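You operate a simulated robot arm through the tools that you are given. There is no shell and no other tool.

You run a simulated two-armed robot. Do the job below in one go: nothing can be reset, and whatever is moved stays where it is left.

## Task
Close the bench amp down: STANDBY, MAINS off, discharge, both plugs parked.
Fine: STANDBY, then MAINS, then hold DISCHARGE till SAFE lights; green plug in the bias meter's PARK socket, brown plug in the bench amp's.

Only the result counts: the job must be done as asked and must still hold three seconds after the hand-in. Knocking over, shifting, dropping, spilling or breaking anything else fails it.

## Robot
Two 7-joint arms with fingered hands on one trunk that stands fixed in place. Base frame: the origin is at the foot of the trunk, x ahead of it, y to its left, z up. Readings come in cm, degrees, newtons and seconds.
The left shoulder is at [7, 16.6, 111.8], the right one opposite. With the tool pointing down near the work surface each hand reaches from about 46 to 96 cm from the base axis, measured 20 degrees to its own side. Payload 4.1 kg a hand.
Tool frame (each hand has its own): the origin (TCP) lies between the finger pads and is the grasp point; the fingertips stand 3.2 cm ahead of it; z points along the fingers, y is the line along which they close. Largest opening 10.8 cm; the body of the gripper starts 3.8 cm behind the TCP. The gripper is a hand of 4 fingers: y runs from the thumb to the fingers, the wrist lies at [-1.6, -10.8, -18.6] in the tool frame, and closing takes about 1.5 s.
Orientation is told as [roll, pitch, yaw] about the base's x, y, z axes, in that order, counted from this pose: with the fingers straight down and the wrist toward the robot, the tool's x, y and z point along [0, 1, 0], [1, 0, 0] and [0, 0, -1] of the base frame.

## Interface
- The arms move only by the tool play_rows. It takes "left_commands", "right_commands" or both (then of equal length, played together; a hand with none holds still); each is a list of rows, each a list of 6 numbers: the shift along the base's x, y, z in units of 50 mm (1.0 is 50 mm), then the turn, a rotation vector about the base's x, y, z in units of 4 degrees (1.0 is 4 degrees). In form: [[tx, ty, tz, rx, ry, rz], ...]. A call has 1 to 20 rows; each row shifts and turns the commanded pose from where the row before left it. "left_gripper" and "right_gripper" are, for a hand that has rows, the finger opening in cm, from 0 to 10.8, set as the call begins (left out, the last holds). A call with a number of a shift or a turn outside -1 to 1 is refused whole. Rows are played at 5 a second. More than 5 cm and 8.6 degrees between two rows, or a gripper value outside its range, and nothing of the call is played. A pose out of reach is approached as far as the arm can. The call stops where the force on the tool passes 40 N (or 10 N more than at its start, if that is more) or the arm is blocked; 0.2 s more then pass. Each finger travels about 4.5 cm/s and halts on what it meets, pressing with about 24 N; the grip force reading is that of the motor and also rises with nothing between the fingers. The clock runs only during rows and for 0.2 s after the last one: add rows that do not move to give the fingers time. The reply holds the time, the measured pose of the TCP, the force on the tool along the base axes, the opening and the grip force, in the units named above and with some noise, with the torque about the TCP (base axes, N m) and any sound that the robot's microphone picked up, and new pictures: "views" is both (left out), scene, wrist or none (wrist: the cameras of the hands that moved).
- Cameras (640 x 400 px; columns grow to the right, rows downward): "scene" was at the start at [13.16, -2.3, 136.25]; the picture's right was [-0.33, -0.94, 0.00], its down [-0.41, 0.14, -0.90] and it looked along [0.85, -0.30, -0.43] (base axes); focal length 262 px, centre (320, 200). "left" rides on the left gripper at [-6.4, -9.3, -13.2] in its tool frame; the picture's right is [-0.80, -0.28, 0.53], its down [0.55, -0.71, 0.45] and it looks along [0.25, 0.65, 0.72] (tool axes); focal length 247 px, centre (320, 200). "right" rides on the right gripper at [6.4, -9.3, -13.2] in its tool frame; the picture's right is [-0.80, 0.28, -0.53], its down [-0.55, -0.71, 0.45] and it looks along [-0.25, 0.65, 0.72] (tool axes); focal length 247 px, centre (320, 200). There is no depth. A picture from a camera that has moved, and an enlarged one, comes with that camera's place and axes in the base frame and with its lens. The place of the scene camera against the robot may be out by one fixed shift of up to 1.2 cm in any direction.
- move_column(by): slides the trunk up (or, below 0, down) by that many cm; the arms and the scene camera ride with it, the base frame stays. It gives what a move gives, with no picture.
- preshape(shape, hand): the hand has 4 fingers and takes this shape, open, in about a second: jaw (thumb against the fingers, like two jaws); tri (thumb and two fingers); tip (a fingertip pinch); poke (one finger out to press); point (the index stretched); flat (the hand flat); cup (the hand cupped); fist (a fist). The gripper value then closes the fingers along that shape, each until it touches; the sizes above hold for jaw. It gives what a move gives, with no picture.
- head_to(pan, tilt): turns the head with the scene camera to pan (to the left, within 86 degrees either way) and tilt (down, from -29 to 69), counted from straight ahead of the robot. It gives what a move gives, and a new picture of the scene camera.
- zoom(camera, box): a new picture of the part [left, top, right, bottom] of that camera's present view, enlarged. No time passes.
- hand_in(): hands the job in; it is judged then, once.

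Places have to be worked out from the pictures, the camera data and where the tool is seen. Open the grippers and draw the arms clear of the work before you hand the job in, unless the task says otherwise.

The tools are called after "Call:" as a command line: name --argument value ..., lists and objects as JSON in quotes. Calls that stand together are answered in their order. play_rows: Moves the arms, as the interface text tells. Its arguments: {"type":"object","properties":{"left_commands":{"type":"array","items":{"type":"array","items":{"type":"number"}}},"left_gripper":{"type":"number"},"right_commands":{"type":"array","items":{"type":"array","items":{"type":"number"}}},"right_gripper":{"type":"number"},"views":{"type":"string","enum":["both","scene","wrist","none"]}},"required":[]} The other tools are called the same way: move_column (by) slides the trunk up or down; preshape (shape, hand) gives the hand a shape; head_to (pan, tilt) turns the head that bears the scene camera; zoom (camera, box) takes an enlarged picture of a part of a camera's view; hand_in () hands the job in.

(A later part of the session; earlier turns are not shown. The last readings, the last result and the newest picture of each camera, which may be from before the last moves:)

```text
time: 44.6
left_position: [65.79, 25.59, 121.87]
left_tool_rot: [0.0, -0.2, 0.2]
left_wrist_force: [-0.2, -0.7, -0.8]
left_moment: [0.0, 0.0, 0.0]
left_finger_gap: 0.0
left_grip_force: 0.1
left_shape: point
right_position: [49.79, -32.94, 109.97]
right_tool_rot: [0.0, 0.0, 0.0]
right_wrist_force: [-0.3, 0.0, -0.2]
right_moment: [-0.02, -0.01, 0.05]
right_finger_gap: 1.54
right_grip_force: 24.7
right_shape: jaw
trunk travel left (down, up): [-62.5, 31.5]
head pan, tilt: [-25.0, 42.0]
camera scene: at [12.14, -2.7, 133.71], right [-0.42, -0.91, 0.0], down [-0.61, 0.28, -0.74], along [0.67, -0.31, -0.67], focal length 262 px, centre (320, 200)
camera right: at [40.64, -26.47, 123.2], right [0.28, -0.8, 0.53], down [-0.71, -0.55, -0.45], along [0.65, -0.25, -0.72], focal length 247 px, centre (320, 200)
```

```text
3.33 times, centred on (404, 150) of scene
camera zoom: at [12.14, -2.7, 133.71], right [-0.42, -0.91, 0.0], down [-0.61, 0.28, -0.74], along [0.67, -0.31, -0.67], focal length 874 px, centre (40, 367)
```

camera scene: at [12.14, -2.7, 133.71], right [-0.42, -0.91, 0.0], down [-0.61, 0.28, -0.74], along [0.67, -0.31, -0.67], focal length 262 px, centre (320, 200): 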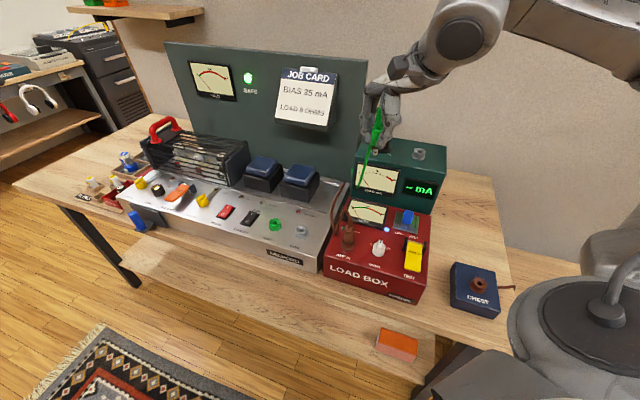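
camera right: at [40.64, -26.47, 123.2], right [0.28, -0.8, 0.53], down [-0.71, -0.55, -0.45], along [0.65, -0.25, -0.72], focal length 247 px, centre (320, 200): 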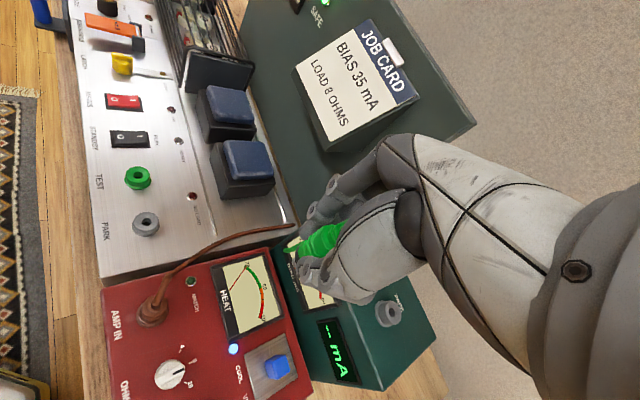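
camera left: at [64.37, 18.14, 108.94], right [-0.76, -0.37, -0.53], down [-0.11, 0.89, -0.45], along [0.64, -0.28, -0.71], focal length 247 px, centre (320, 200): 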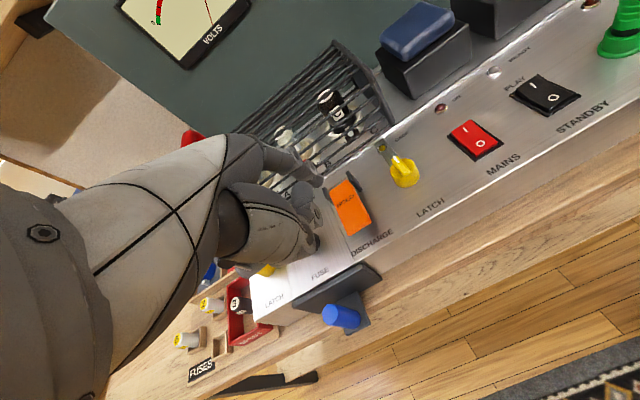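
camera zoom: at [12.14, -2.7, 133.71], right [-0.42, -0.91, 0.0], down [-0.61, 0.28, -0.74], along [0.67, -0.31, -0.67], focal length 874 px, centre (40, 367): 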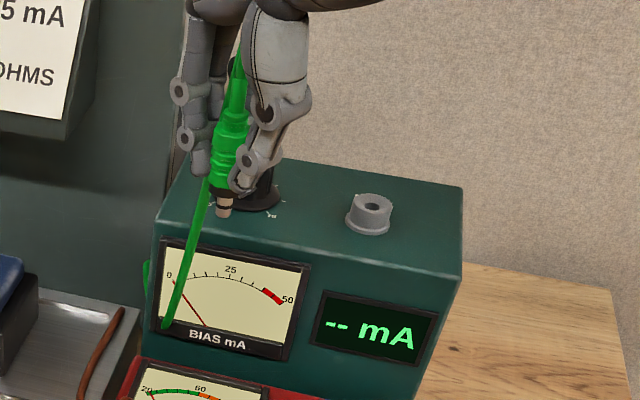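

PARK on the bias meter works out to ≈(53.3,-49.35), top at z≈99.2. I'll move above it at z≈108.5 and refine.

Call:
play_rows --right_commands '[[0.117, -0.547, -0.05, 0, 0, 0], [0.117, -0.547, -0.05, 0, 0, 0], [0.117, -0.547, -0.05, 0, 0, 0], [0.117, -0.547, -0.05, 0, 0, 0], [0.117, -0.547, -0.05, 0, 0, 0], [0.117, -0.547, -0.05, 0, 0, 0], [0, 0, 0, 0, 0, 0]]' --views "none"

Call:
zoom --camera "right" --box '[200, 190, 360, 290]'

Call:
zoom --camera "scene" --box '[370, 90, 470, 180]'

```text
time: 46.2
left_position: [65.78, 25.48, 121.97]
left_tool_rot: [0.1, -0.4, 0.0]
left_wrist_force: [-0.9, 0.2, 0.2]
left_moment: [0.0, 0.05, 0.0]
left_finger_gap: 0.0
left_grip_force: 0.0
left_shape: point
right_position: [53.41, -49.85, 108.56]
right_tool_rot: [0.1, -0.1, 0.0]
right_wrist_force: [0.0, 0.2, 0.0]
right_moment: [0.0, -0.02, -0.02]
right_finger_gap: 1.48
right_grip_force: 23.7
right_shape: jaw
trunk travel left (down, up): [-62.5, 31.5]
head pan, tilt: [-25.0, 42.0]
```

```text
4.00 times, centred on (280, 240) of right
camera zoom: at [44.32, -43.26, 121.73], right [0.28, -0.8, 0.53], down [-0.71, -0.55, -0.45], along [0.65, -0.25, -0.72], focal length 988 px, centre (480, 40)
```

zoom: 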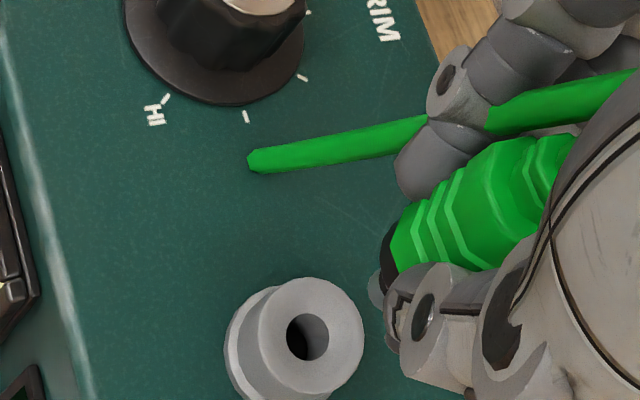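

```text
4.44 times, centred on (420, 135) of scene
camera zoom: at [12.05, -2.73, 133.72], right [-0.42, -0.91, 0.0], down [-0.61, 0.28, -0.74], along [0.67, -0.31, -0.67], focal length 1166 px, centre (-124, 489)
```

zoom: 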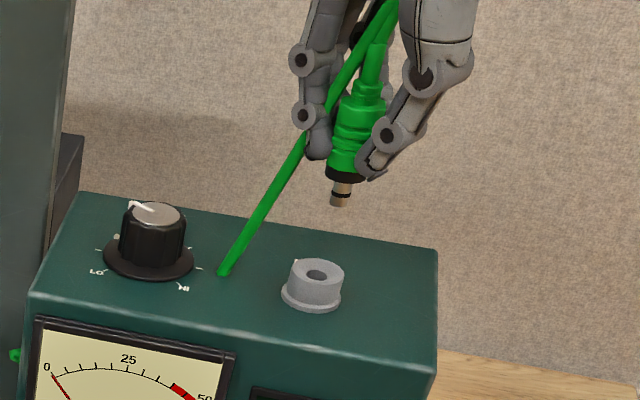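

Both views put the plug's axis right over the socket hole. I'll lower to just above the hole and check once more.

Call:
play_rows --right_commands '[[0, 0, -0.3, 0, 0, 0], [0, 0, -0.2, 0, 0, 0], [0, 0, -0.1, 0, 0, 0], [0, 0, 0, 0, 0, 0]]' --views "none"

Call:
zoom --camera "right" --box '[220, 200, 348, 280]'

Call:
zoom --camera "scene" --box '[390, 110, 454, 170]'

```text
time: 47.2
left_position: [65.78, 25.46, 122.08]
left_tool_rot: [0.1, -0.2, 0.0]
left_wrist_force: [-0.1, -0.4, -0.4]
left_moment: [-0.01, 0.03, -0.03]
left_finger_gap: 0.01
left_grip_force: 0.0
left_shape: point
right_position: [53.42, -49.66, 105.73]
right_tool_rot: [0.0, -0.1, 0.0]
right_wrist_force: [0.5, -0.2, -1.3]
right_moment: [0.03, 0.01, 0.01]
right_finger_gap: 1.52
right_grip_force: 24.0
right_shape: jaw
trunk travel left (down, up): [-62.5, 31.5]
head pan, tilt: [-25.0, 42.0]
```

```text
5.00 times, centred on (284, 240) of right
camera zoom: at [44.22, -43.05, 118.8], right [0.28, -0.8, 0.53], down [-0.71, -0.55, -0.45], along [0.65, -0.25, -0.72], focal length 1235 px, centre (500, 0)
```

zoom: 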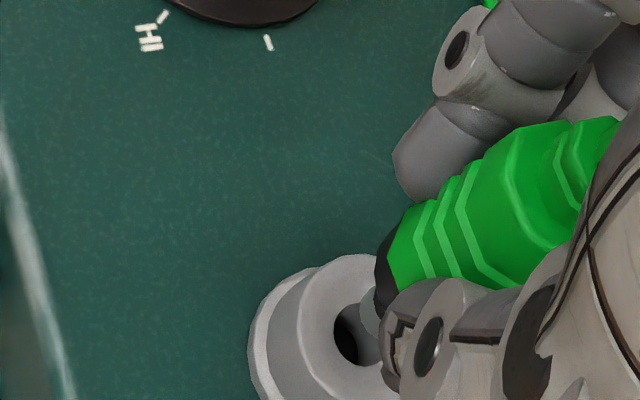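

```text
6.67 times, centred on (422, 140) of scene
camera zoom: at [12.07, -2.78, 133.71], right [-0.42, -0.91, 0.0], down [-0.61, 0.28, -0.74], along [0.67, -0.31, -0.67], focal length 1748 px, centre (-360, 600)
```

zoom: 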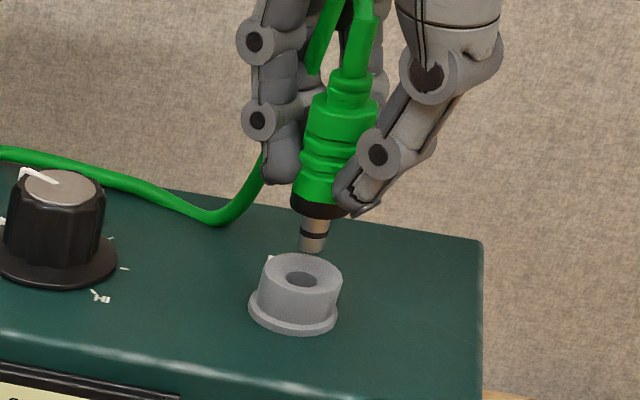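

Pin and hole line up in both views. Lowering in fine steps into the socket, watching force.

Call:
play_rows --right_commands '[[0, 0, -0.06, 0, 0, 0], [0, 0, -0.06, 0, 0, 0], [0, 0, -0.06, 0, 0, 0], [0, 0, -0.06, 0, 0, 0], [0, 0, -0.06, 0, 0, 0], [0, 0, -0.06, 0, 0, 0]]' --views "none"

Call:
zoom --camera "scene" --box '[390, 110, 454, 170]'

Call:
zoom --camera "right" --box '[220, 200, 348, 280]'

```text
time: 48.6
left_position: [65.7, 25.38, 122.03]
left_tool_rot: [0.0, -0.2, 0.2]
left_wrist_force: [0.1, -0.7, 0.1]
left_moment: [-0.01, 0.02, 0.03]
left_finger_gap: 0.0
left_grip_force: 0.0
left_shape: point
right_position: [53.35, -49.83, 104.08]
right_tool_rot: [0.0, -0.2, 0.0]
right_wrist_force: [2.6, -1.5, 9.1]
right_moment: [-0.1, -0.12, -0.01]
right_finger_gap: 1.56
right_grip_force: 23.8
right_shape: jaw
trunk travel left (down, up): [-62.5, 31.5]
head pan, tilt: [-25.0, 42.0]
```

```text
6.67 times, centred on (422, 140) of scene
camera zoom: at [11.99, -2.7, 133.74], right [-0.42, -0.91, 0.0], down [-0.61, 0.28, -0.74], along [0.67, -0.31, -0.67], focal length 1748 px, centre (-360, 600)
```

zoom: 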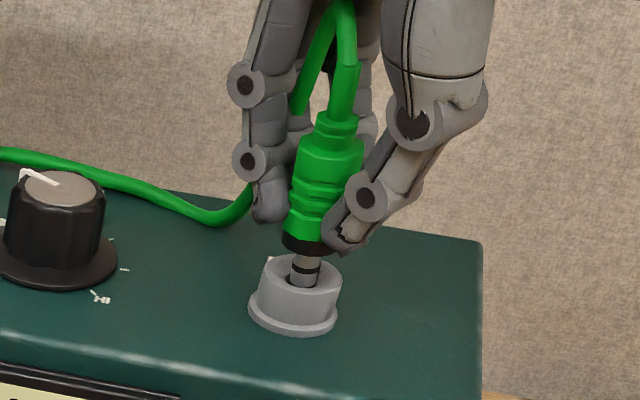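

```text
5.00 times, centred on (284, 240) of right
camera zoom: at [44.14, -43.07, 117.2], right [0.28, -0.8, 0.53], down [-0.7, -0.55, -0.45], along [0.65, -0.25, -0.72], focal length 1235 px, centre (500, 0)
```

zoom: 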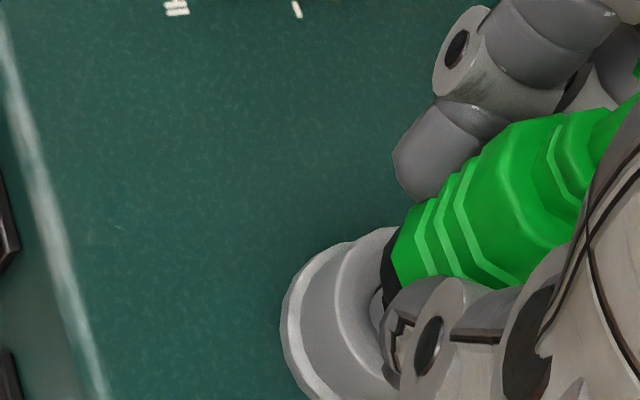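

Light contact (9 N): the pin is touching the hole's rim. I'll look closer to judge the offset.

Call:
zoom --camera "scene" --box '[422, 138, 446, 162]'

Call:
zoom --camera "right" --box '[270, 240, 310, 280]'

```text
16.00 times, centred on (434, 150) of scene
camera zoom: at [11.99, -2.7, 133.74], right [-0.42, -0.91, 0.0], down [-0.61, 0.28, -0.74], along [0.67, -0.31, -0.67], focal length 4196 px, centre (-1504, 1000)
```

zoom: 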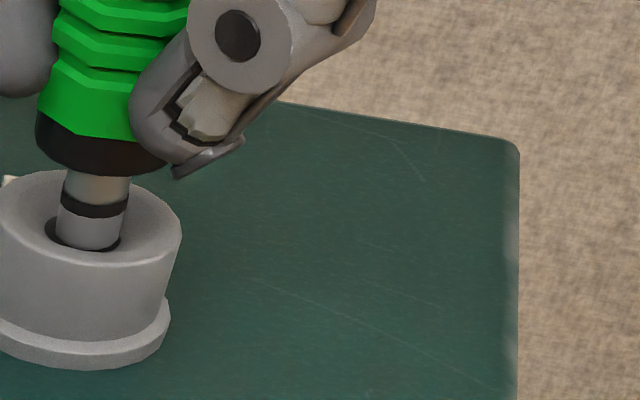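

```text
10.00 times, centred on (290, 260) of right
camera zoom: at [44.14, -43.07, 117.2], right [0.28, -0.8, 0.53], down [-0.7, -0.55, -0.45], along [0.65, -0.25, -0.72], focal length 2470 px, centre (620, -400)
```

zoom: 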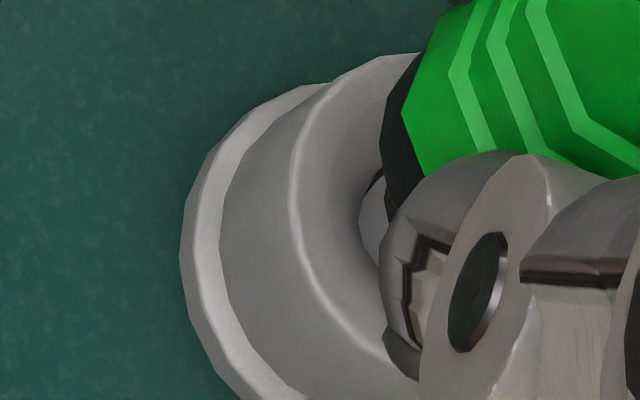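

The pin is already inside the hole, just slightly to one side. I'll nudge 0.1 cm and push on down.

Call:
play_rows --right_commands '[[0.01, 0.02, -0.02, 0, 0, 0], [0, 0, -0.04, 0, 0, 0], [0, 0, -0.04, 0, 0, 0], [0, 0, -0.04, 0, 0, 0], [0, 0, -0.04, 0, 0, 0]]' --views "none"

Call:
zoom --camera "scene" --box '[416, 134, 448, 162]'

```text
time: 49.8
left_position: [65.9, 25.29, 122.0]
left_tool_rot: [0.2, -0.2, 0.0]
left_wrist_force: [0.0, -0.7, -0.2]
left_moment: [0.0, 0.0, 0.0]
left_finger_gap: 0.0
left_grip_force: 0.1
left_shape: point
right_position: [53.42, -49.74, 102.92]
right_tool_rot: [0.0, -0.1, -0.1]
right_wrist_force: [3.8, -2.7, 0.4]
right_moment: [-0.13, -0.19, 0.01]
right_finger_gap: 1.57
right_grip_force: 24.0
right_shape: jaw
trunk travel left (down, up): [-62.5, 31.5]
head pan, tilt: [-25.0, 42.0]
```

```text
14.29 times, centred on (432, 148) of scene
camera zoom: at [12.11, -2.81, 133.71], right [-0.42, -0.91, 0.0], down [-0.61, 0.28, -0.74], along [0.67, -0.31, -0.67], focal length 3747 px, centre (-1280, 943)
```

zoom: 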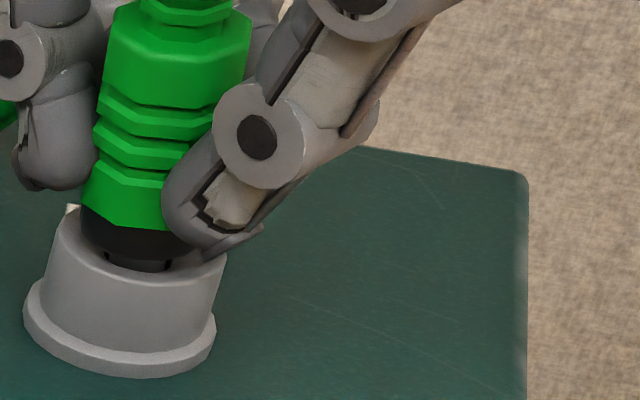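

Sliding in with little resistance, not quite bottomed. I'll keep pushing until firm resistance.

Call:
play_rows --right_commands '[[0, 0, -0.04, 0, 0, 0], [0, 0, -0.04, 0, 0, 0], [0, 0, -0.04, 0, 0, 0], [0, 0, -0.03, 0, 0, 0]]' --views "none"

Call:
zoom --camera "scene" --box '[416, 134, 448, 162]'

```text
time: 50.8
left_position: [65.72, 25.42, 122.19]
left_tool_rot: [0.1, -0.3, 0.0]
left_wrist_force: [0.3, 0.3, -0.3]
left_moment: [0.04, -0.01, -0.03]
left_finger_gap: 0.01
left_grip_force: 0.0
left_shape: point
right_position: [53.33, -49.53, 102.45]
right_tool_rot: [0.0, -0.4, 0.0]
right_wrist_force: [7.6, -15.0, 29.8]
right_moment: [-0.38, -0.43, -0.01]
right_finger_gap: 1.77
right_grip_force: 24.0
right_shape: jaw
trunk travel left (down, up): [-62.5, 31.5]
head pan, tilt: [-25.0, 42.0]
```

```text
14.29 times, centred on (432, 148) of scene
camera zoom: at [11.88, -2.76, 133.77], right [-0.42, -0.91, 0.0], down [-0.61, 0.28, -0.74], along [0.67, -0.31, -0.67], focal length 3747 px, centre (-1280, 943)
```

zoom: 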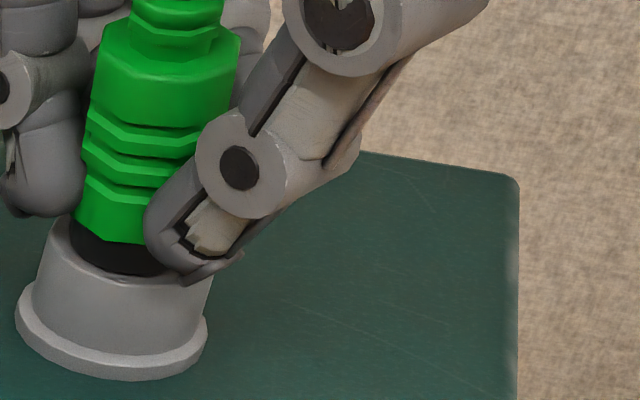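

The plug is seated, with its black band flush with the rim just as in TEST. I'll ease off the pressure, then open the fingers.

Call:
play_rows --right_commands '[[0, 0, 0.05, 0, 0, 0], [0, 0, 0, 0, 0, 0]]' --views "none"

Call:
play_rows --right_commands '[[0, 0, 0, 0, 0, 0], [0, 0, 0, 0, 0, 0], [0, 0, 0, 0, 0, 0], [0, 0, 0, 0, 0, 0], [0, 0, 0, 0, 0, 0], [0, 0, 0, 0, 0, 0]]' --right_gripper 6.5 --views "none"

Call:
zoom --camera "scene" --box '[390, 110, 454, 170]'

Call:
zoom --camera "right" --box '[220, 200, 348, 280]'

```text
time: 51.4
left_position: [65.77, 25.45, 122.12]
left_tool_rot: [0.1, -0.2, 0.0]
left_wrist_force: [0.5, -0.7, 0.0]
left_moment: [-0.01, -0.01, 0.02]
left_finger_gap: 0.0
left_grip_force: 0.1
left_shape: point
right_position: [53.19, -49.66, 102.56]
right_tool_rot: [0.1, -0.1, -0.1]
right_wrist_force: [6.7, -14.1, 24.7]
right_moment: [-0.38, -0.38, 0.01]
right_finger_gap: 1.77
right_grip_force: 24.4
right_shape: jaw
trunk travel left (down, up): [-62.5, 31.5]
head pan, tilt: [-25.0, 42.0]
```

```text
time: 52.8
left_position: [65.86, 25.44, 121.88]
left_tool_rot: [0.1, -0.4, 0.1]
left_wrist_force: [-0.9, 0.0, -0.4]
left_moment: [-0.01, 0.01, 0.02]
left_finger_gap: 0.0
left_grip_force: 0.1
left_shape: point
right_position: [53.41, -49.69, 102.5]
right_tool_rot: [0.0, 0.0, 0.0]
right_wrist_force: [0.4, 0.5, -0.2]
right_moment: [0.0, -0.02, -0.01]
right_finger_gap: 6.48
right_grip_force: 0.1
right_shape: jaw
trunk travel left (down, up): [-62.5, 31.5]
head pan, tilt: [-25.0, 42.0]
```

```text
6.67 times, centred on (422, 140) of scene
camera zoom: at [12.07, -2.78, 133.71], right [-0.42, -0.91, 0.0], down [-0.61, 0.28, -0.74], along [0.67, -0.31, -0.67], focal length 1748 px, centre (-360, 600)
```

zoom: 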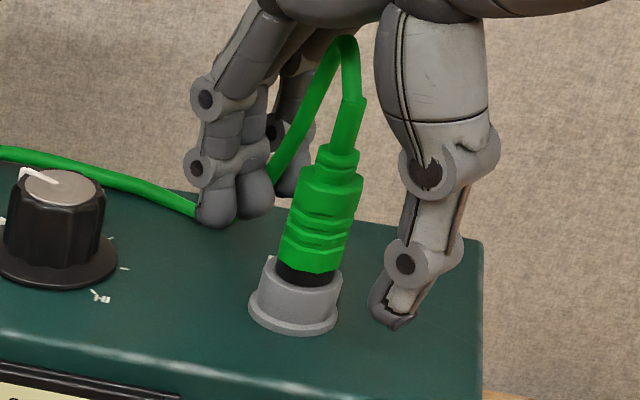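

```text
5.00 times, centred on (284, 240) of right
camera zoom: at [44.21, -42.97, 115.62], right [0.28, -0.8, 0.53], down [-0.71, -0.55, -0.45], along [0.65, -0.25, -0.72], focal length 1235 px, centre (500, 0)
```

zoom: 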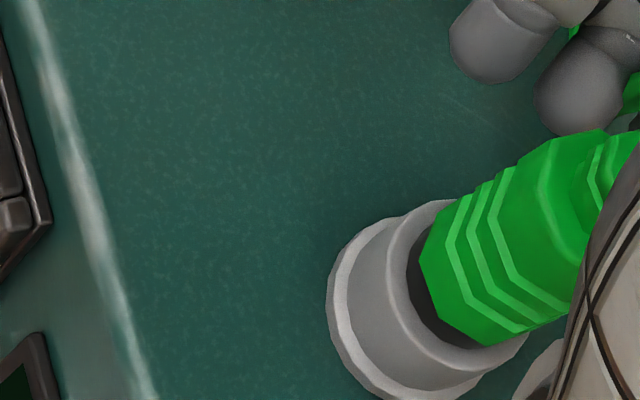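

The green plug stands seated in the bias meter's PARK. I'll raise the hand slowly, watching that the cable isn't dragged.

Call:
play_rows --right_commands '[[0, 0, 0.2, 0, 0, 0], [0, 0, 0.3, 0, 0, 0], [0, 0, 0.4, 0, 0, 0], [0, 0, 0, 0, 0, 0]]' --right_gripper 8 --views "none"

Call:
zoom --camera "scene" --box '[370, 90, 470, 180]'

```text
time: 53.8
left_position: [65.83, 25.43, 122.0]
left_tool_rot: [0.2, -0.3, 0.1]
left_wrist_force: [0.8, -0.3, -0.9]
left_moment: [0.01, 0.03, 0.0]
left_finger_gap: 0.02
left_grip_force: 0.0
left_shape: point
right_position: [53.26, -49.61, 106.95]
right_tool_rot: [0.0, 0.0, 0.0]
right_wrist_force: [1.1, -0.4, 0.1]
right_moment: [0.01, -0.01, -0.01]
right_finger_gap: 7.93
right_grip_force: 0.1
right_shape: jaw
trunk travel left (down, up): [-62.5, 31.5]
head pan, tilt: [-25.0, 42.0]
```

```text
4.44 times, centred on (420, 135) of scene
camera zoom: at [12.07, -2.8, 133.71], right [-0.42, -0.91, 0.0], down [-0.61, 0.28, -0.74], along [0.67, -0.31, -0.67], focal length 1166 px, centre (-124, 489)
```

zoom: 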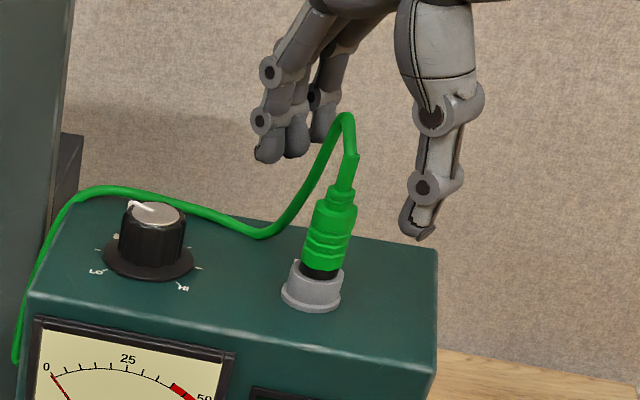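

The green plug is parked and its cable is free. The brown cable leaves its plug toward +x, so I'll approach AMP IN with the hand yawed +60°; first rise, then travel above it at z≈102.

Call:
play_rows --right_commands '[[0, 0, 0.74, 0, 0, 0], [0, 0, 0.74, 0, 0, 0], [0, 0, 0.74, 0, 0, 0], [-0.11, 0.3025, -0.2, 0, 0, 0.9375], [-0.11, 0.3025, -0.2, 0, 0, 0.9375], [-0.11, 0.3025, -0.2, 0, 0, 0.9375], [-0.11, 0.3025, -0.2, 0, 0, 0.9375], [-0.11, 0.3025, -0.2, 0, 0, 0.9375], [-0.11, 0.3025, -0.2, 0, 0, 0.9375], [-0.11, 0.3025, -0.2, 0, 0, 0.9375], [-0.11, 0.3025, -0.2, 0, 0, 0.9375], [-0.11, 0.3025, -0.2, 0, 0, 0.9375], [-0.11, 0.3025, -0.2, 0, 0, 0.9375], [-0.11, 0.3025, -0.2, 0, 0, 0.9375], [-0.11, 0.3025, -0.2, 0, 0, 0.9375], [-0.11, 0.3025, -0.2, 0, 0, 0.9375], [-0.11, 0.3025, -0.2, 0, 0, 0.9375], [-0.11, 0.3025, -0.2, 0, 0, 0.9375], [-0.11, 0.3025, -0.2, 0, 0, 0.9375]]' --right_gripper 7 --views "both"

Call:
zoom --camera "right" --box '[180, 200, 380, 325]'

Call:
zoom --camera "scene" --box '[290, 170, 418, 270]'

```text
time: 57.8
left_position: [65.88, 25.38, 122.0]
left_tool_rot: [0.1, -0.3, 0.0]
left_wrist_force: [0.9, -0.1, 0.5]
left_moment: [-0.01, 0.0, 0.01]
left_finger_gap: 0.01
left_grip_force: 0.1
left_shape: point
right_position: [47.5, -28.2, 101.72]
right_tool_rot: [-2.9, 2.1, 38.0]
right_wrist_force: [0.2, 0.7, 0.0]
right_moment: [0.01, 0.03, -0.01]
right_finger_gap: 7.02
right_grip_force: 0.1
right_shape: jaw
right hand out of reach, approached as far as the arm can: row 6, 7, 8, 9, 10, 11, 12, 13, 14, 15, 16, 17, 18, 19
trunk travel left (down, up): [-62.5, 31.5]
head pan, tilt: [-25.0, 42.0]
camera scene: at [12.14, -2.79, 133.7], right [-0.42, -0.91, 0.0], down [-0.61, 0.28, -0.74], along [0.67, -0.31, -0.67], focal length 262 px, centre (320, 200)
camera right: at [36.24, -27.81, 114.88], right [0.71, -0.42, 0.56], down [-0.21, -0.89, -0.39], along [0.67, 0.16, -0.73], focal length 247 px, centre (320, 200)
```

scene: 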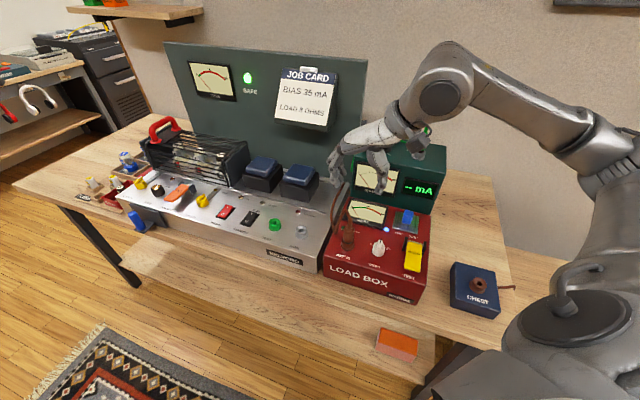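
right: 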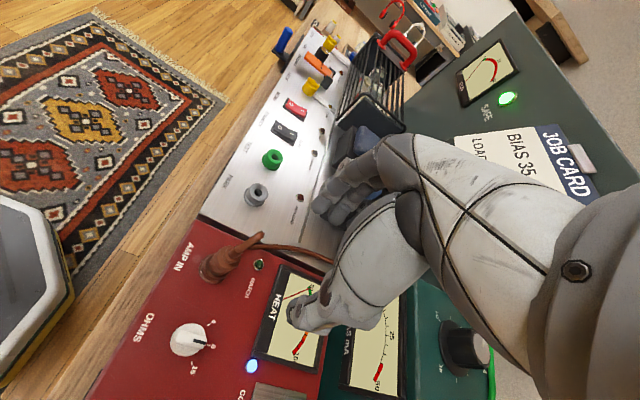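

```text
3.20 times, centred on (280, 262) of right
camera zoom: at [36.24, -27.81, 114.88], right [0.71, -0.42, 0.56], down [-0.21, -0.89, -0.39], along [0.67, 0.16, -0.73], focal length 790 px, centre (448, 0)
```

zoom: 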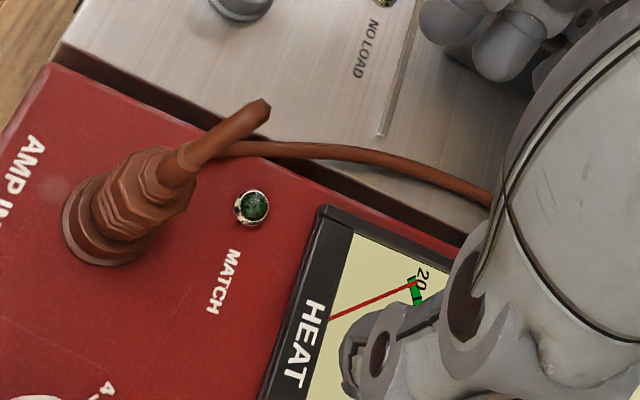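

```text
4.00 times, centred on (354, 220) of scene
camera zoom: at [12.14, -2.79, 133.7], right [-0.42, -0.91, 0.0], down [-0.61, 0.28, -0.74], along [0.67, -0.31, -0.67], focal length 1049 px, centre (184, 120)
```

zoom: 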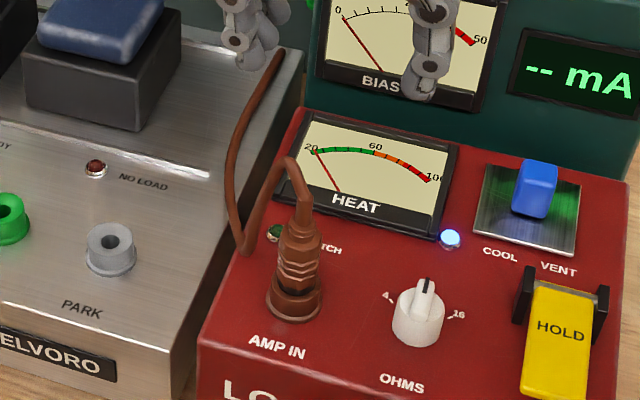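

A +60° yaw isn't reachable here: the hand stopped short at yaw 38°. I'll rotate back the other way to yaw 0 (and later about -40°), which suits this near spot better.

Call:
play_rows --right_commands '[[0, 0, 0.1, 0, 0, -1], [0, 0, 0.1, 0, 0, -1], [0, 0, 0, 0, 0, -1], [0, 0, 0, 0, 0, -1], [0, 0, 0, 0, 0, -1], [0, 0, 0, 0, 0, -1], [0, 0, 0, 0, 0, -1], [0, 0, 0, 0, 0, -1], [0, 0, 0, 0, 0, -1], [0, 0, 0, 0, 0, -1], [0, 0, 0, 0, 0, 0]]' --views "both"

```text
time: 60.2
left_position: [65.83, 25.28, 122.01]
left_tool_rot: [0.2, -0.2, 0.1]
left_wrist_force: [0.0, -0.9, -0.1]
left_moment: [-0.01, 0.0, 0.01]
left_finger_gap: 0.0
left_grip_force: 0.0
left_shape: point
right_position: [47.56, -28.13, 102.85]
right_tool_rot: [-3.0, 2.0, -2.0]
right_wrist_force: [-0.5, -0.3, 1.5]
right_moment: [0.01, -0.02, -0.02]
right_finger_gap: 7.03
right_grip_force: 0.1
right_shape: jaw
trunk travel left (down, up): [-62.5, 31.5]
head pan, tilt: [-25.0, 42.0]
camera scene: at [12.05, -2.79, 133.71], right [-0.42, -0.91, 0.0], down [-0.61, 0.28, -0.74], along [0.67, -0.31, -0.67], focal length 262 px, centre (320, 200)
camera right: at [39.15, -20.51, 116.0], right [0.28, -0.78, 0.56], down [-0.74, -0.55, -0.39], along [0.61, -0.31, -0.73], focal length 247 px, centre (320, 200)
```

scene: 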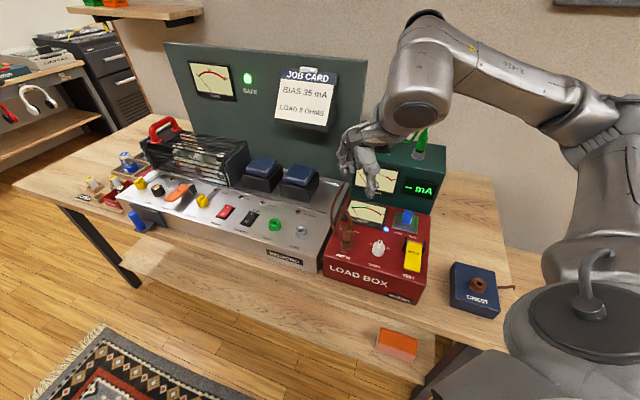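
right: 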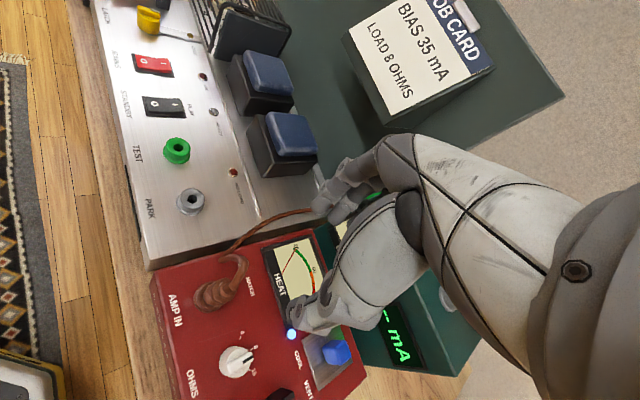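

The commanded pose was reset to the measured one, tilted slightly (-3°, 2°). I'll square up the tilt, then move over AMP IN while turning to yaw -40°.

Call:
play_rows --right_commands '[[0, 0, 0, 0.75, -0.5, 0], [0, 0, 0, 0, 0, 0], [-0.061, 0.054, -0.017, 0, 0, -0.95], [-0.061, 0.054, -0.017, 0, 0, -0.95], [-0.061, 0.054, -0.017, 0, 0, -0.95], [-0.061, 0.054, -0.017, 0, 0, -0.95], [-0.061, 0.054, -0.017, 0, 0, -0.95], [-0.061, 0.054, -0.017, 0, 0, -0.95], [-0.061, 0.054, -0.017, 0, 0, -0.95], [-0.061, 0.054, -0.017, 0, 0, -0.95], [-0.061, 0.054, -0.017, 0, 0, -0.95], [-0.061, 0.054, -0.017, 0, 0, -0.95], [0, 0, 0, 0, 0, 0]]' --views "both"

Call:
zoom --camera "right" --box '[180, 200, 380, 325]'

Call:
zoom --camera "scene" --box '[290, 150, 418, 250]'

```text
time: 63.0
left_position: [65.81, 25.44, 122.05]
left_tool_rot: [0.1, -0.2, -0.1]
left_wrist_force: [-0.4, -0.4, 0.2]
left_moment: [0.0, 0.0, -0.04]
left_finger_gap: 0.02
left_grip_force: 0.1
left_shape: point
right_position: [44.62, -25.43, 101.94]
right_tool_rot: [0.1, 0.1, -40.0]
right_wrist_force: [-0.1, 1.0, -0.4]
right_moment: [-0.03, 0.0, -0.01]
right_finger_gap: 7.0
right_grip_force: 0.0
right_shape: jaw
trunk travel left (down, up): [-62.5, 31.5]
head pan, tilt: [-25.0, 42.0]
camera scene: at [12.06, -2.8, 133.71], right [-0.42, -0.91, 0.0], down [-0.61, 0.28, -0.74], along [0.67, -0.31, -0.67], focal length 262 px, centre (320, 200)
camera right: at [41.74, -14.28, 115.13], right [-0.3, -0.79, 0.53], down [-0.89, 0.03, -0.45], along [0.34, -0.61, -0.72], focal length 247 px, centre (320, 200)
```

scene: 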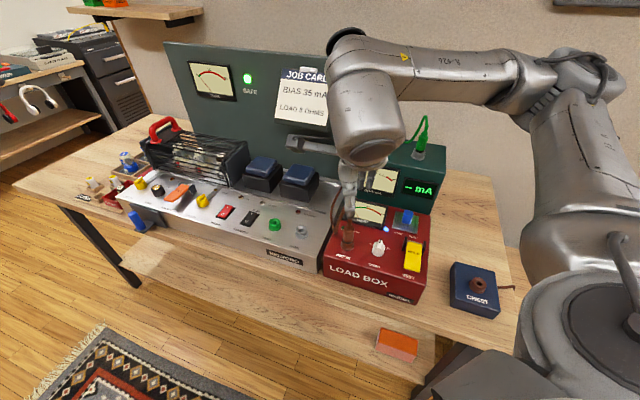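
right: 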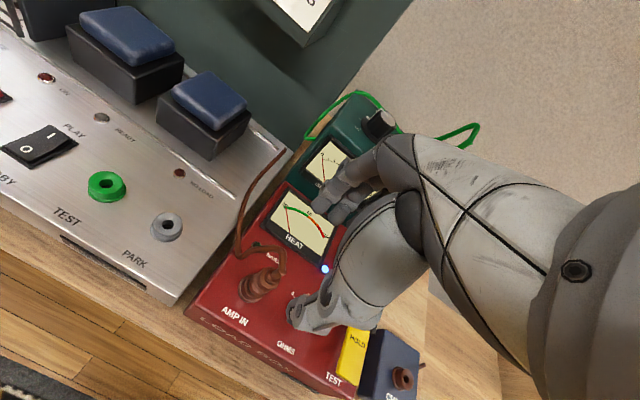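

```text
3.20 times, centred on (280, 262) of right
camera zoom: at [41.74, -14.28, 115.13], right [-0.3, -0.79, 0.53], down [-0.89, 0.03, -0.45], along [0.34, -0.61, -0.72], focal length 790 px, centre (448, 0)
```

zoom: 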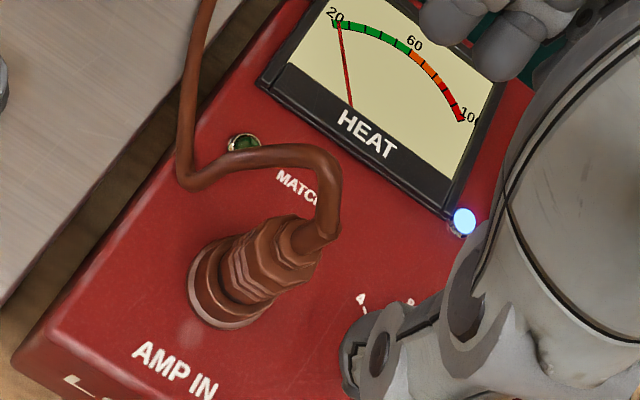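

```text
4.00 times, centred on (354, 200) of scene
camera zoom: at [12.06, -2.8, 133.71], right [-0.42, -0.91, 0.0], down [-0.61, 0.28, -0.74], along [0.67, -0.31, -0.67], focal length 1049 px, centre (184, 200)
```

zoom: 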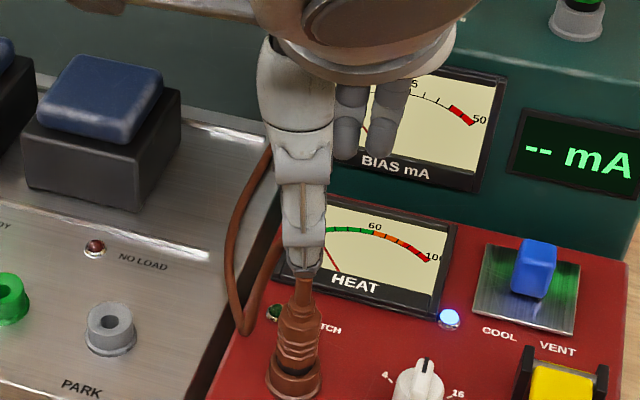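

The brown plug sits at ≈(44.55,-25.55), with a socket about 1.9 cm higher than TEST's, so I want TCP z≈90.5. I'll descend most of the way and check.

Call:
play_rows --right_commands '[[0, -0.024, -0.4, 0, 0, 0], [0, 0, -0.4, 0, 0, 0], [0, 0, -0.4, 0, 0, 0], [0, 0, -0.3, 0, 0, 0], [0, 0, -0.2, 0, 0, 0], [0, 0, 0, 0, 0, 0]]' --views "none"

Call:
zoom --camera "right" --box '[200, 170, 400, 295]'

Call:
zoom --camera "scene" --box '[300, 180, 412, 260]'

```text
time: 64.4
left_position: [65.8, 25.41, 122.03]
left_tool_rot: [0.1, -0.3, 0.1]
left_wrist_force: [-0.3, 0.0, -0.1]
left_moment: [-0.03, -0.03, 0.02]
left_finger_gap: 0.0
left_grip_force: 0.0
left_shape: point
right_position: [44.55, -25.55, 93.3]
right_tool_rot: [0.0, 0.1, -40.0]
right_wrist_force: [0.2, -0.3, -0.1]
right_moment: [0.02, 0.0, -0.02]
right_finger_gap: 7.01
right_grip_force: 0.1
right_shape: jaw
trunk travel left (down, up): [-62.5, 31.5]
head pan, tilt: [-25.0, 42.0]
```

```text
3.20 times, centred on (300, 232) of right
camera zoom: at [41.66, -14.45, 106.57], right [-0.29, -0.79, 0.53], down [-0.89, 0.03, -0.45], along [0.34, -0.61, -0.72], focal length 790 px, centre (384, 96)
```

zoom: 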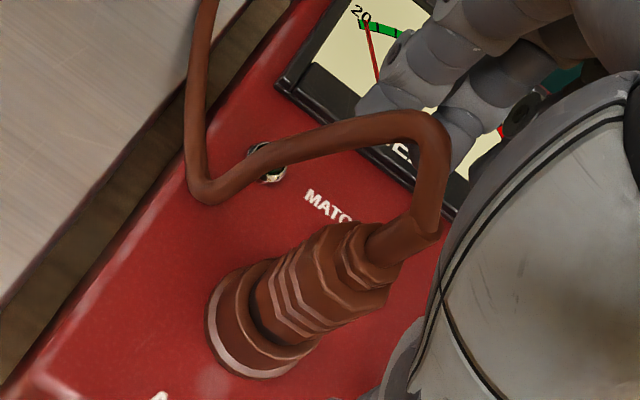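

```text
5.00 times, centred on (356, 220) of scene
camera zoom: at [12.05, -2.78, 133.71], right [-0.42, -0.91, 0.0], down [-0.61, 0.28, -0.74], along [0.67, -0.31, -0.67], focal length 1311 px, centre (140, 100)
```

zoom: 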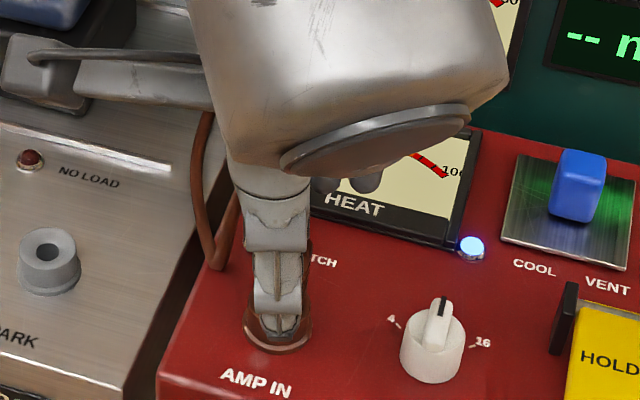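

The view matches the green plug's at the same stage. I'll lower 2.8 cm and close on the brown plug.

Call:
play_rows --right_commands '[[0, 0, -0.2, 0, 0, 0], [0, 0, -0.2, 0, 0, 0], [0, 0, -0.16, 0, 0, 0], [0, 0, 0, 0, 0, 0]]' --views "none"

Call:
play_rows --right_commands '[[0, 0, 0, 0, 0, 0], [0, 0, 0, 0, 0, 0], [0, 0, 0, 0, 0, 0], [0, 0, 0, 0, 0, 0], [0, 0, 0, 0, 0, 0], [0, 0, 0, 0, 0, 0], [0, 0, 0, 0, 0, 0], [0, 0, 0, 0, 0, 0], [0, 0, 0, 0, 0, 0]]' --right_gripper 1 --views "none"

Call:
zoom --camera "right" --box '[200, 170, 400, 295]'

Call:
zoom --camera "scene" --box '[300, 180, 412, 260]'

```text
time: 65.4
left_position: [65.82, 25.42, 121.98]
left_tool_rot: [0.1, -0.4, 0.1]
left_wrist_force: [0.0, -0.6, -0.2]
left_moment: [-0.01, 0.03, -0.03]
left_finger_gap: 0.0
left_grip_force: 0.1
left_shape: point
right_position: [44.61, -25.59, 90.63]
right_tool_rot: [0.1, 0.2, -39.9]
right_wrist_force: [-0.3, 0.1, 0.2]
right_moment: [0.02, -0.01, -0.04]
right_finger_gap: 7.01
right_grip_force: 0.1
right_shape: jaw
trunk travel left (down, up): [-62.5, 31.5]
head pan, tilt: [-25.0, 42.0]
```

```text
time: 67.4
left_position: [65.74, 25.44, 121.95]
left_tool_rot: [0.1, -0.2, 0.0]
left_wrist_force: [0.1, -0.4, 1.4]
left_moment: [0.02, 0.02, 0.02]
left_finger_gap: 0.01
left_grip_force: 0.1
left_shape: point
right_position: [44.48, -25.5, 90.68]
right_tool_rot: [0.2, 0.0, -39.8]
right_wrist_force: [-2.1, 1.5, 0.0]
right_moment: [0.05, 0.11, -0.01]
right_finger_gap: 1.51
right_grip_force: 24.1
right_shape: jaw
trunk travel left (down, up): [-62.5, 31.5]
head pan, tilt: [-25.0, 42.0]
```

```text
3.20 times, centred on (300, 232) of right
camera zoom: at [41.64, -14.52, 103.74], right [-0.29, -0.79, 0.53], down [-0.89, 0.03, -0.45], along [0.34, -0.61, -0.72], focal length 790 px, centre (384, 96)
```

zoom: 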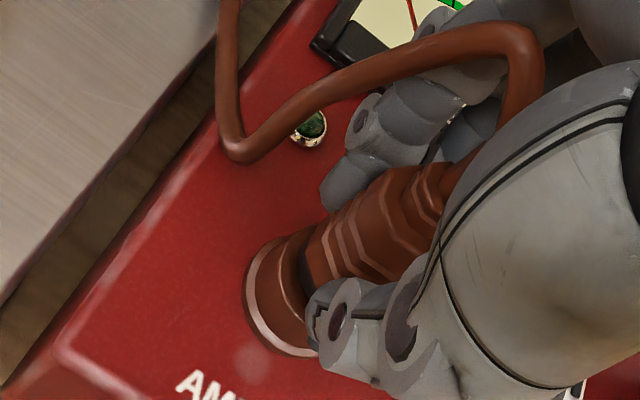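

```text
5.00 times, centred on (356, 220) of scene
camera zoom: at [12.03, -2.75, 133.72], right [-0.42, -0.91, 0.0], down [-0.61, 0.28, -0.74], along [0.67, -0.31, -0.67], focal length 1311 px, centre (140, 100)
```

zoom: 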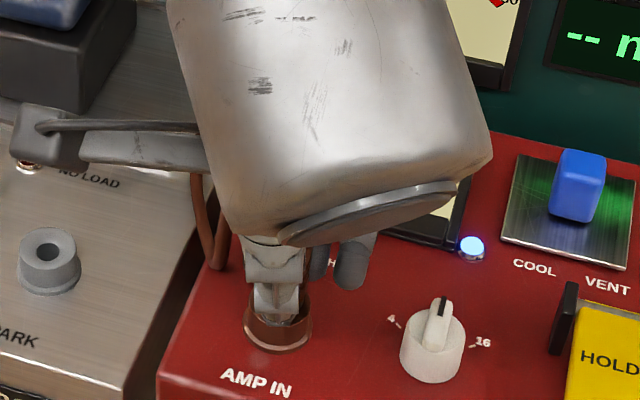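

Gripped in the same way (1.5 cm, 24 N). Pulling it straight up.

Call:
play_rows --right_commands '[[0, 0, 0.06, 0, 0, 0], [0, 0, 0.08, 0, 0, 0], [0, 0, 0.1, 0, 0, 0], [0, 0, 0.1, 0, 0, 0], [0, 0, 0.12, 0, 0, 0], [0, 0, 0.14, 0, 0, 0], [0, 0, 0.2, 0, 0, 0], [0, 0, 0, 0, 0, 0]]' --views "none"

Call:
zoom --camera "right" --box '[200, 170, 400, 295]'

Call:
zoom --camera "scene" --box '[280, 170, 408, 260]'

```text
time: 69.2
left_position: [65.84, 25.39, 121.95]
left_tool_rot: [0.1, -0.3, 0.0]
left_wrist_force: [0.8, 1.0, -0.4]
left_moment: [-0.02, 0.0, 0.0]
left_finger_gap: 0.0
left_grip_force: 0.1
left_shape: point
right_position: [44.61, -25.49, 94.61]
right_tool_rot: [0.1, 0.1, -40.0]
right_wrist_force: [-0.2, -0.7, -0.9]
right_moment: [-0.01, 0.02, 0.03]
right_finger_gap: 1.54
right_grip_force: 24.1
right_shape: jaw
trunk travel left (down, up): [-62.5, 31.5]
head pan, tilt: [-25.0, 42.0]
```

```text
3.20 times, centred on (300, 232) of right
camera zoom: at [41.74, -14.47, 107.75], right [-0.29, -0.79, 0.53], down [-0.89, 0.03, -0.45], along [0.34, -0.61, -0.72], focal length 790 px, centre (384, 96)
```

zoom: 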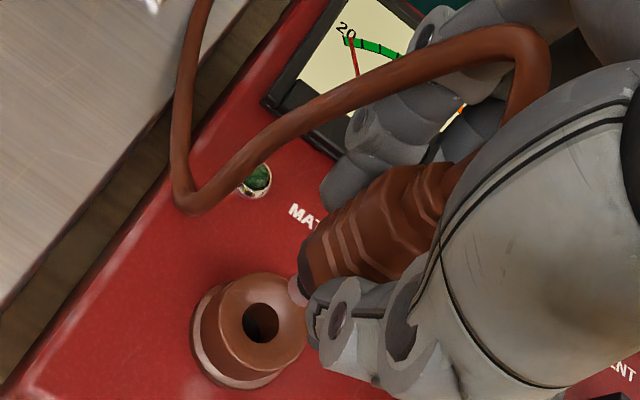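

```text
4.44 times, centred on (344, 215) of scene
camera zoom: at [12.07, -2.78, 133.71], right [-0.42, -0.91, 0.0], down [-0.61, 0.28, -0.74], along [0.67, -0.31, -0.67], focal length 1166 px, centre (213, 133)
```

zoom: 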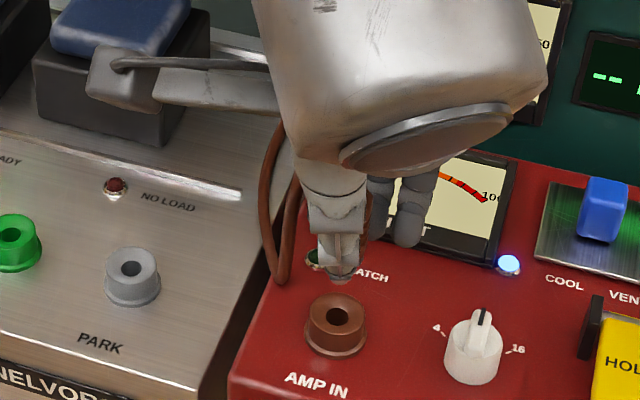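

The brown plug is out. Amp PARK is at ≈(53.65,-17.5), top z≈84.9, so the seated TCP should be z≈88.6. I'll move above it.

Call:
play_rows --right_commands '[[0, 0, 0.3, 0, 0, 0], [0.362, 0.32, 0, 0, 0, 0], [0.362, 0.32, 0, 0, 0, 0], [0.362, 0.32, 0, 0, 0, 0], [0.362, 0.32, 0, 0, 0, 0], [0.362, 0.32, 0, 0, 0, 0], [0, 0, 0, 0, 0, 0]]' --views "none"

Call:
zoom --camera "right" --box '[200, 190, 360, 290]'

Call:
zoom --camera "scene" --box '[250, 160, 350, 250]'

```text
time: 70.8
left_position: [65.75, 25.39, 121.95]
left_tool_rot: [0.1, -0.4, -0.1]
left_wrist_force: [-0.4, 0.0, 0.5]
left_moment: [0.03, 0.0, 0.01]
left_finger_gap: 0.02
left_grip_force: 0.0
left_shape: point
right_position: [53.61, -17.79, 95.94]
right_tool_rot: [0.1, 0.0, -39.9]
right_wrist_force: [0.8, 0.6, -0.8]
right_moment: [-0.03, 0.0, 0.01]
right_finger_gap: 1.49
right_grip_force: 24.0
right_shape: jaw
trunk travel left (down, up): [-62.5, 31.5]
head pan, tilt: [-25.0, 42.0]
```

```text
4.00 times, centred on (280, 240) of right
camera zoom: at [50.7, -6.74, 109.18], right [-0.3, -0.79, 0.53], down [-0.89, 0.03, -0.45], along [0.34, -0.61, -0.72], focal length 988 px, centre (480, 40)
```

zoom: 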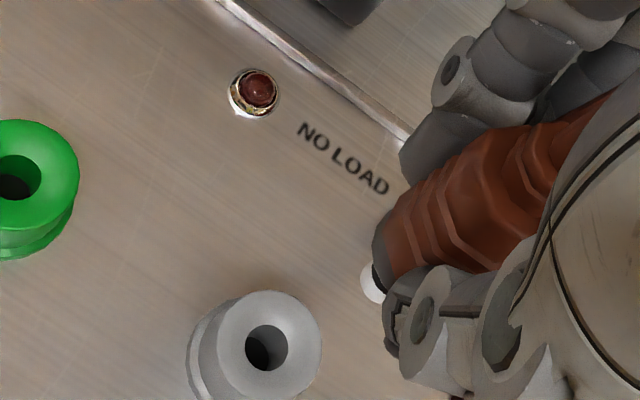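

```text
4.44 times, centred on (300, 205) of scene
camera zoom: at [12.04, -2.82, 133.71], right [-0.42, -0.91, 0.0], down [-0.61, 0.28, -0.74], along [0.67, -0.31, -0.67], focal length 1166 px, centre (409, 178)
```

zoom: 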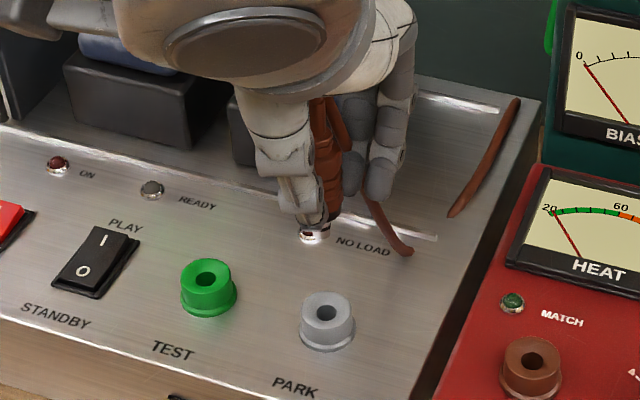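

Near-aligned; the wrist view suggests the hole is ~0.2 cm further along (+x,+y). I'll apply part of that and lower to just above the socket.

Call:
play_rows --right_commands '[[0.03, 0.02, -0.3, 0, 0, 0], [0, 0, -0.3, 0, 0, 0], [0, 0, -0.1, 0, 0, 0], [0, 0, 0, 0, 0, 0]]' --views "none"

Call:
zoom --camera "right" --box '[230, 210, 326, 280]'

Call:
zoom --camera "scene" --box '[276, 190, 328, 240]'

```text
time: 71.8
left_position: [65.83, 25.44, 122.04]
left_tool_rot: [0.2, -0.3, 0.0]
left_wrist_force: [-0.4, 0.2, -0.4]
left_moment: [0.0, 0.04, -0.02]
left_finger_gap: 0.0
left_grip_force: 0.0
left_shape: point
right_position: [53.77, -17.44, 92.49]
right_tool_rot: [0.1, 0.1, -39.9]
right_wrist_force: [0.1, -0.7, -0.6]
right_moment: [0.05, 0.0, 0.0]
right_finger_gap: 1.51
right_grip_force: 24.5
right_shape: jaw
trunk travel left (down, up): [-62.5, 31.5]
head pan, tilt: [-25.0, 42.0]
```

```text
5.71 times, centred on (278, 245) of right
camera zoom: at [50.88, -6.41, 105.68], right [-0.29, -0.79, 0.53], down [-0.89, 0.03, -0.45], along [0.34, -0.61, -0.72], focal length 1411 px, centre (560, -57)
```

zoom: 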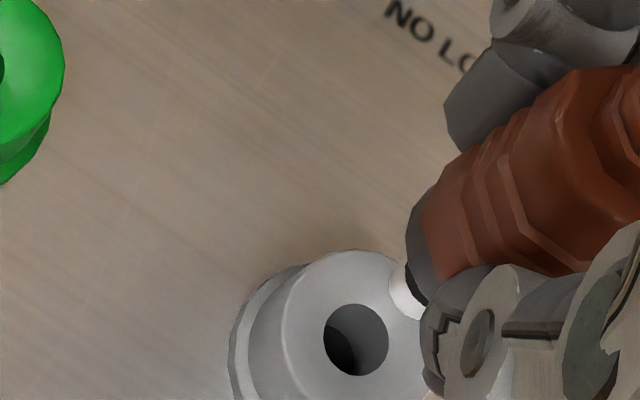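

```text
8.00 times, centred on (302, 215) of scene
camera zoom: at [12.07, -2.78, 133.71], right [-0.42, -0.91, 0.0], down [-0.61, 0.28, -0.74], along [0.67, -0.31, -0.67], focal length 2098 px, centre (464, 80)
```

zoom: 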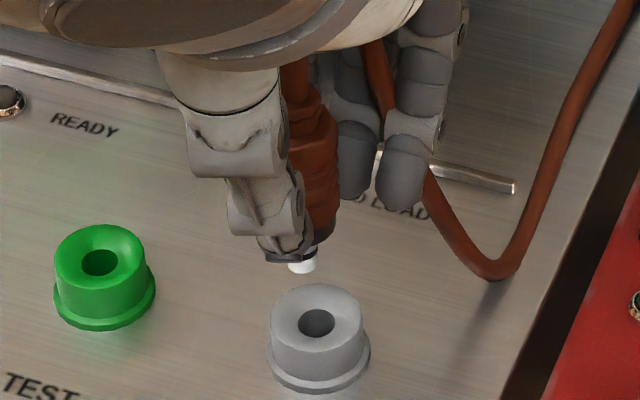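

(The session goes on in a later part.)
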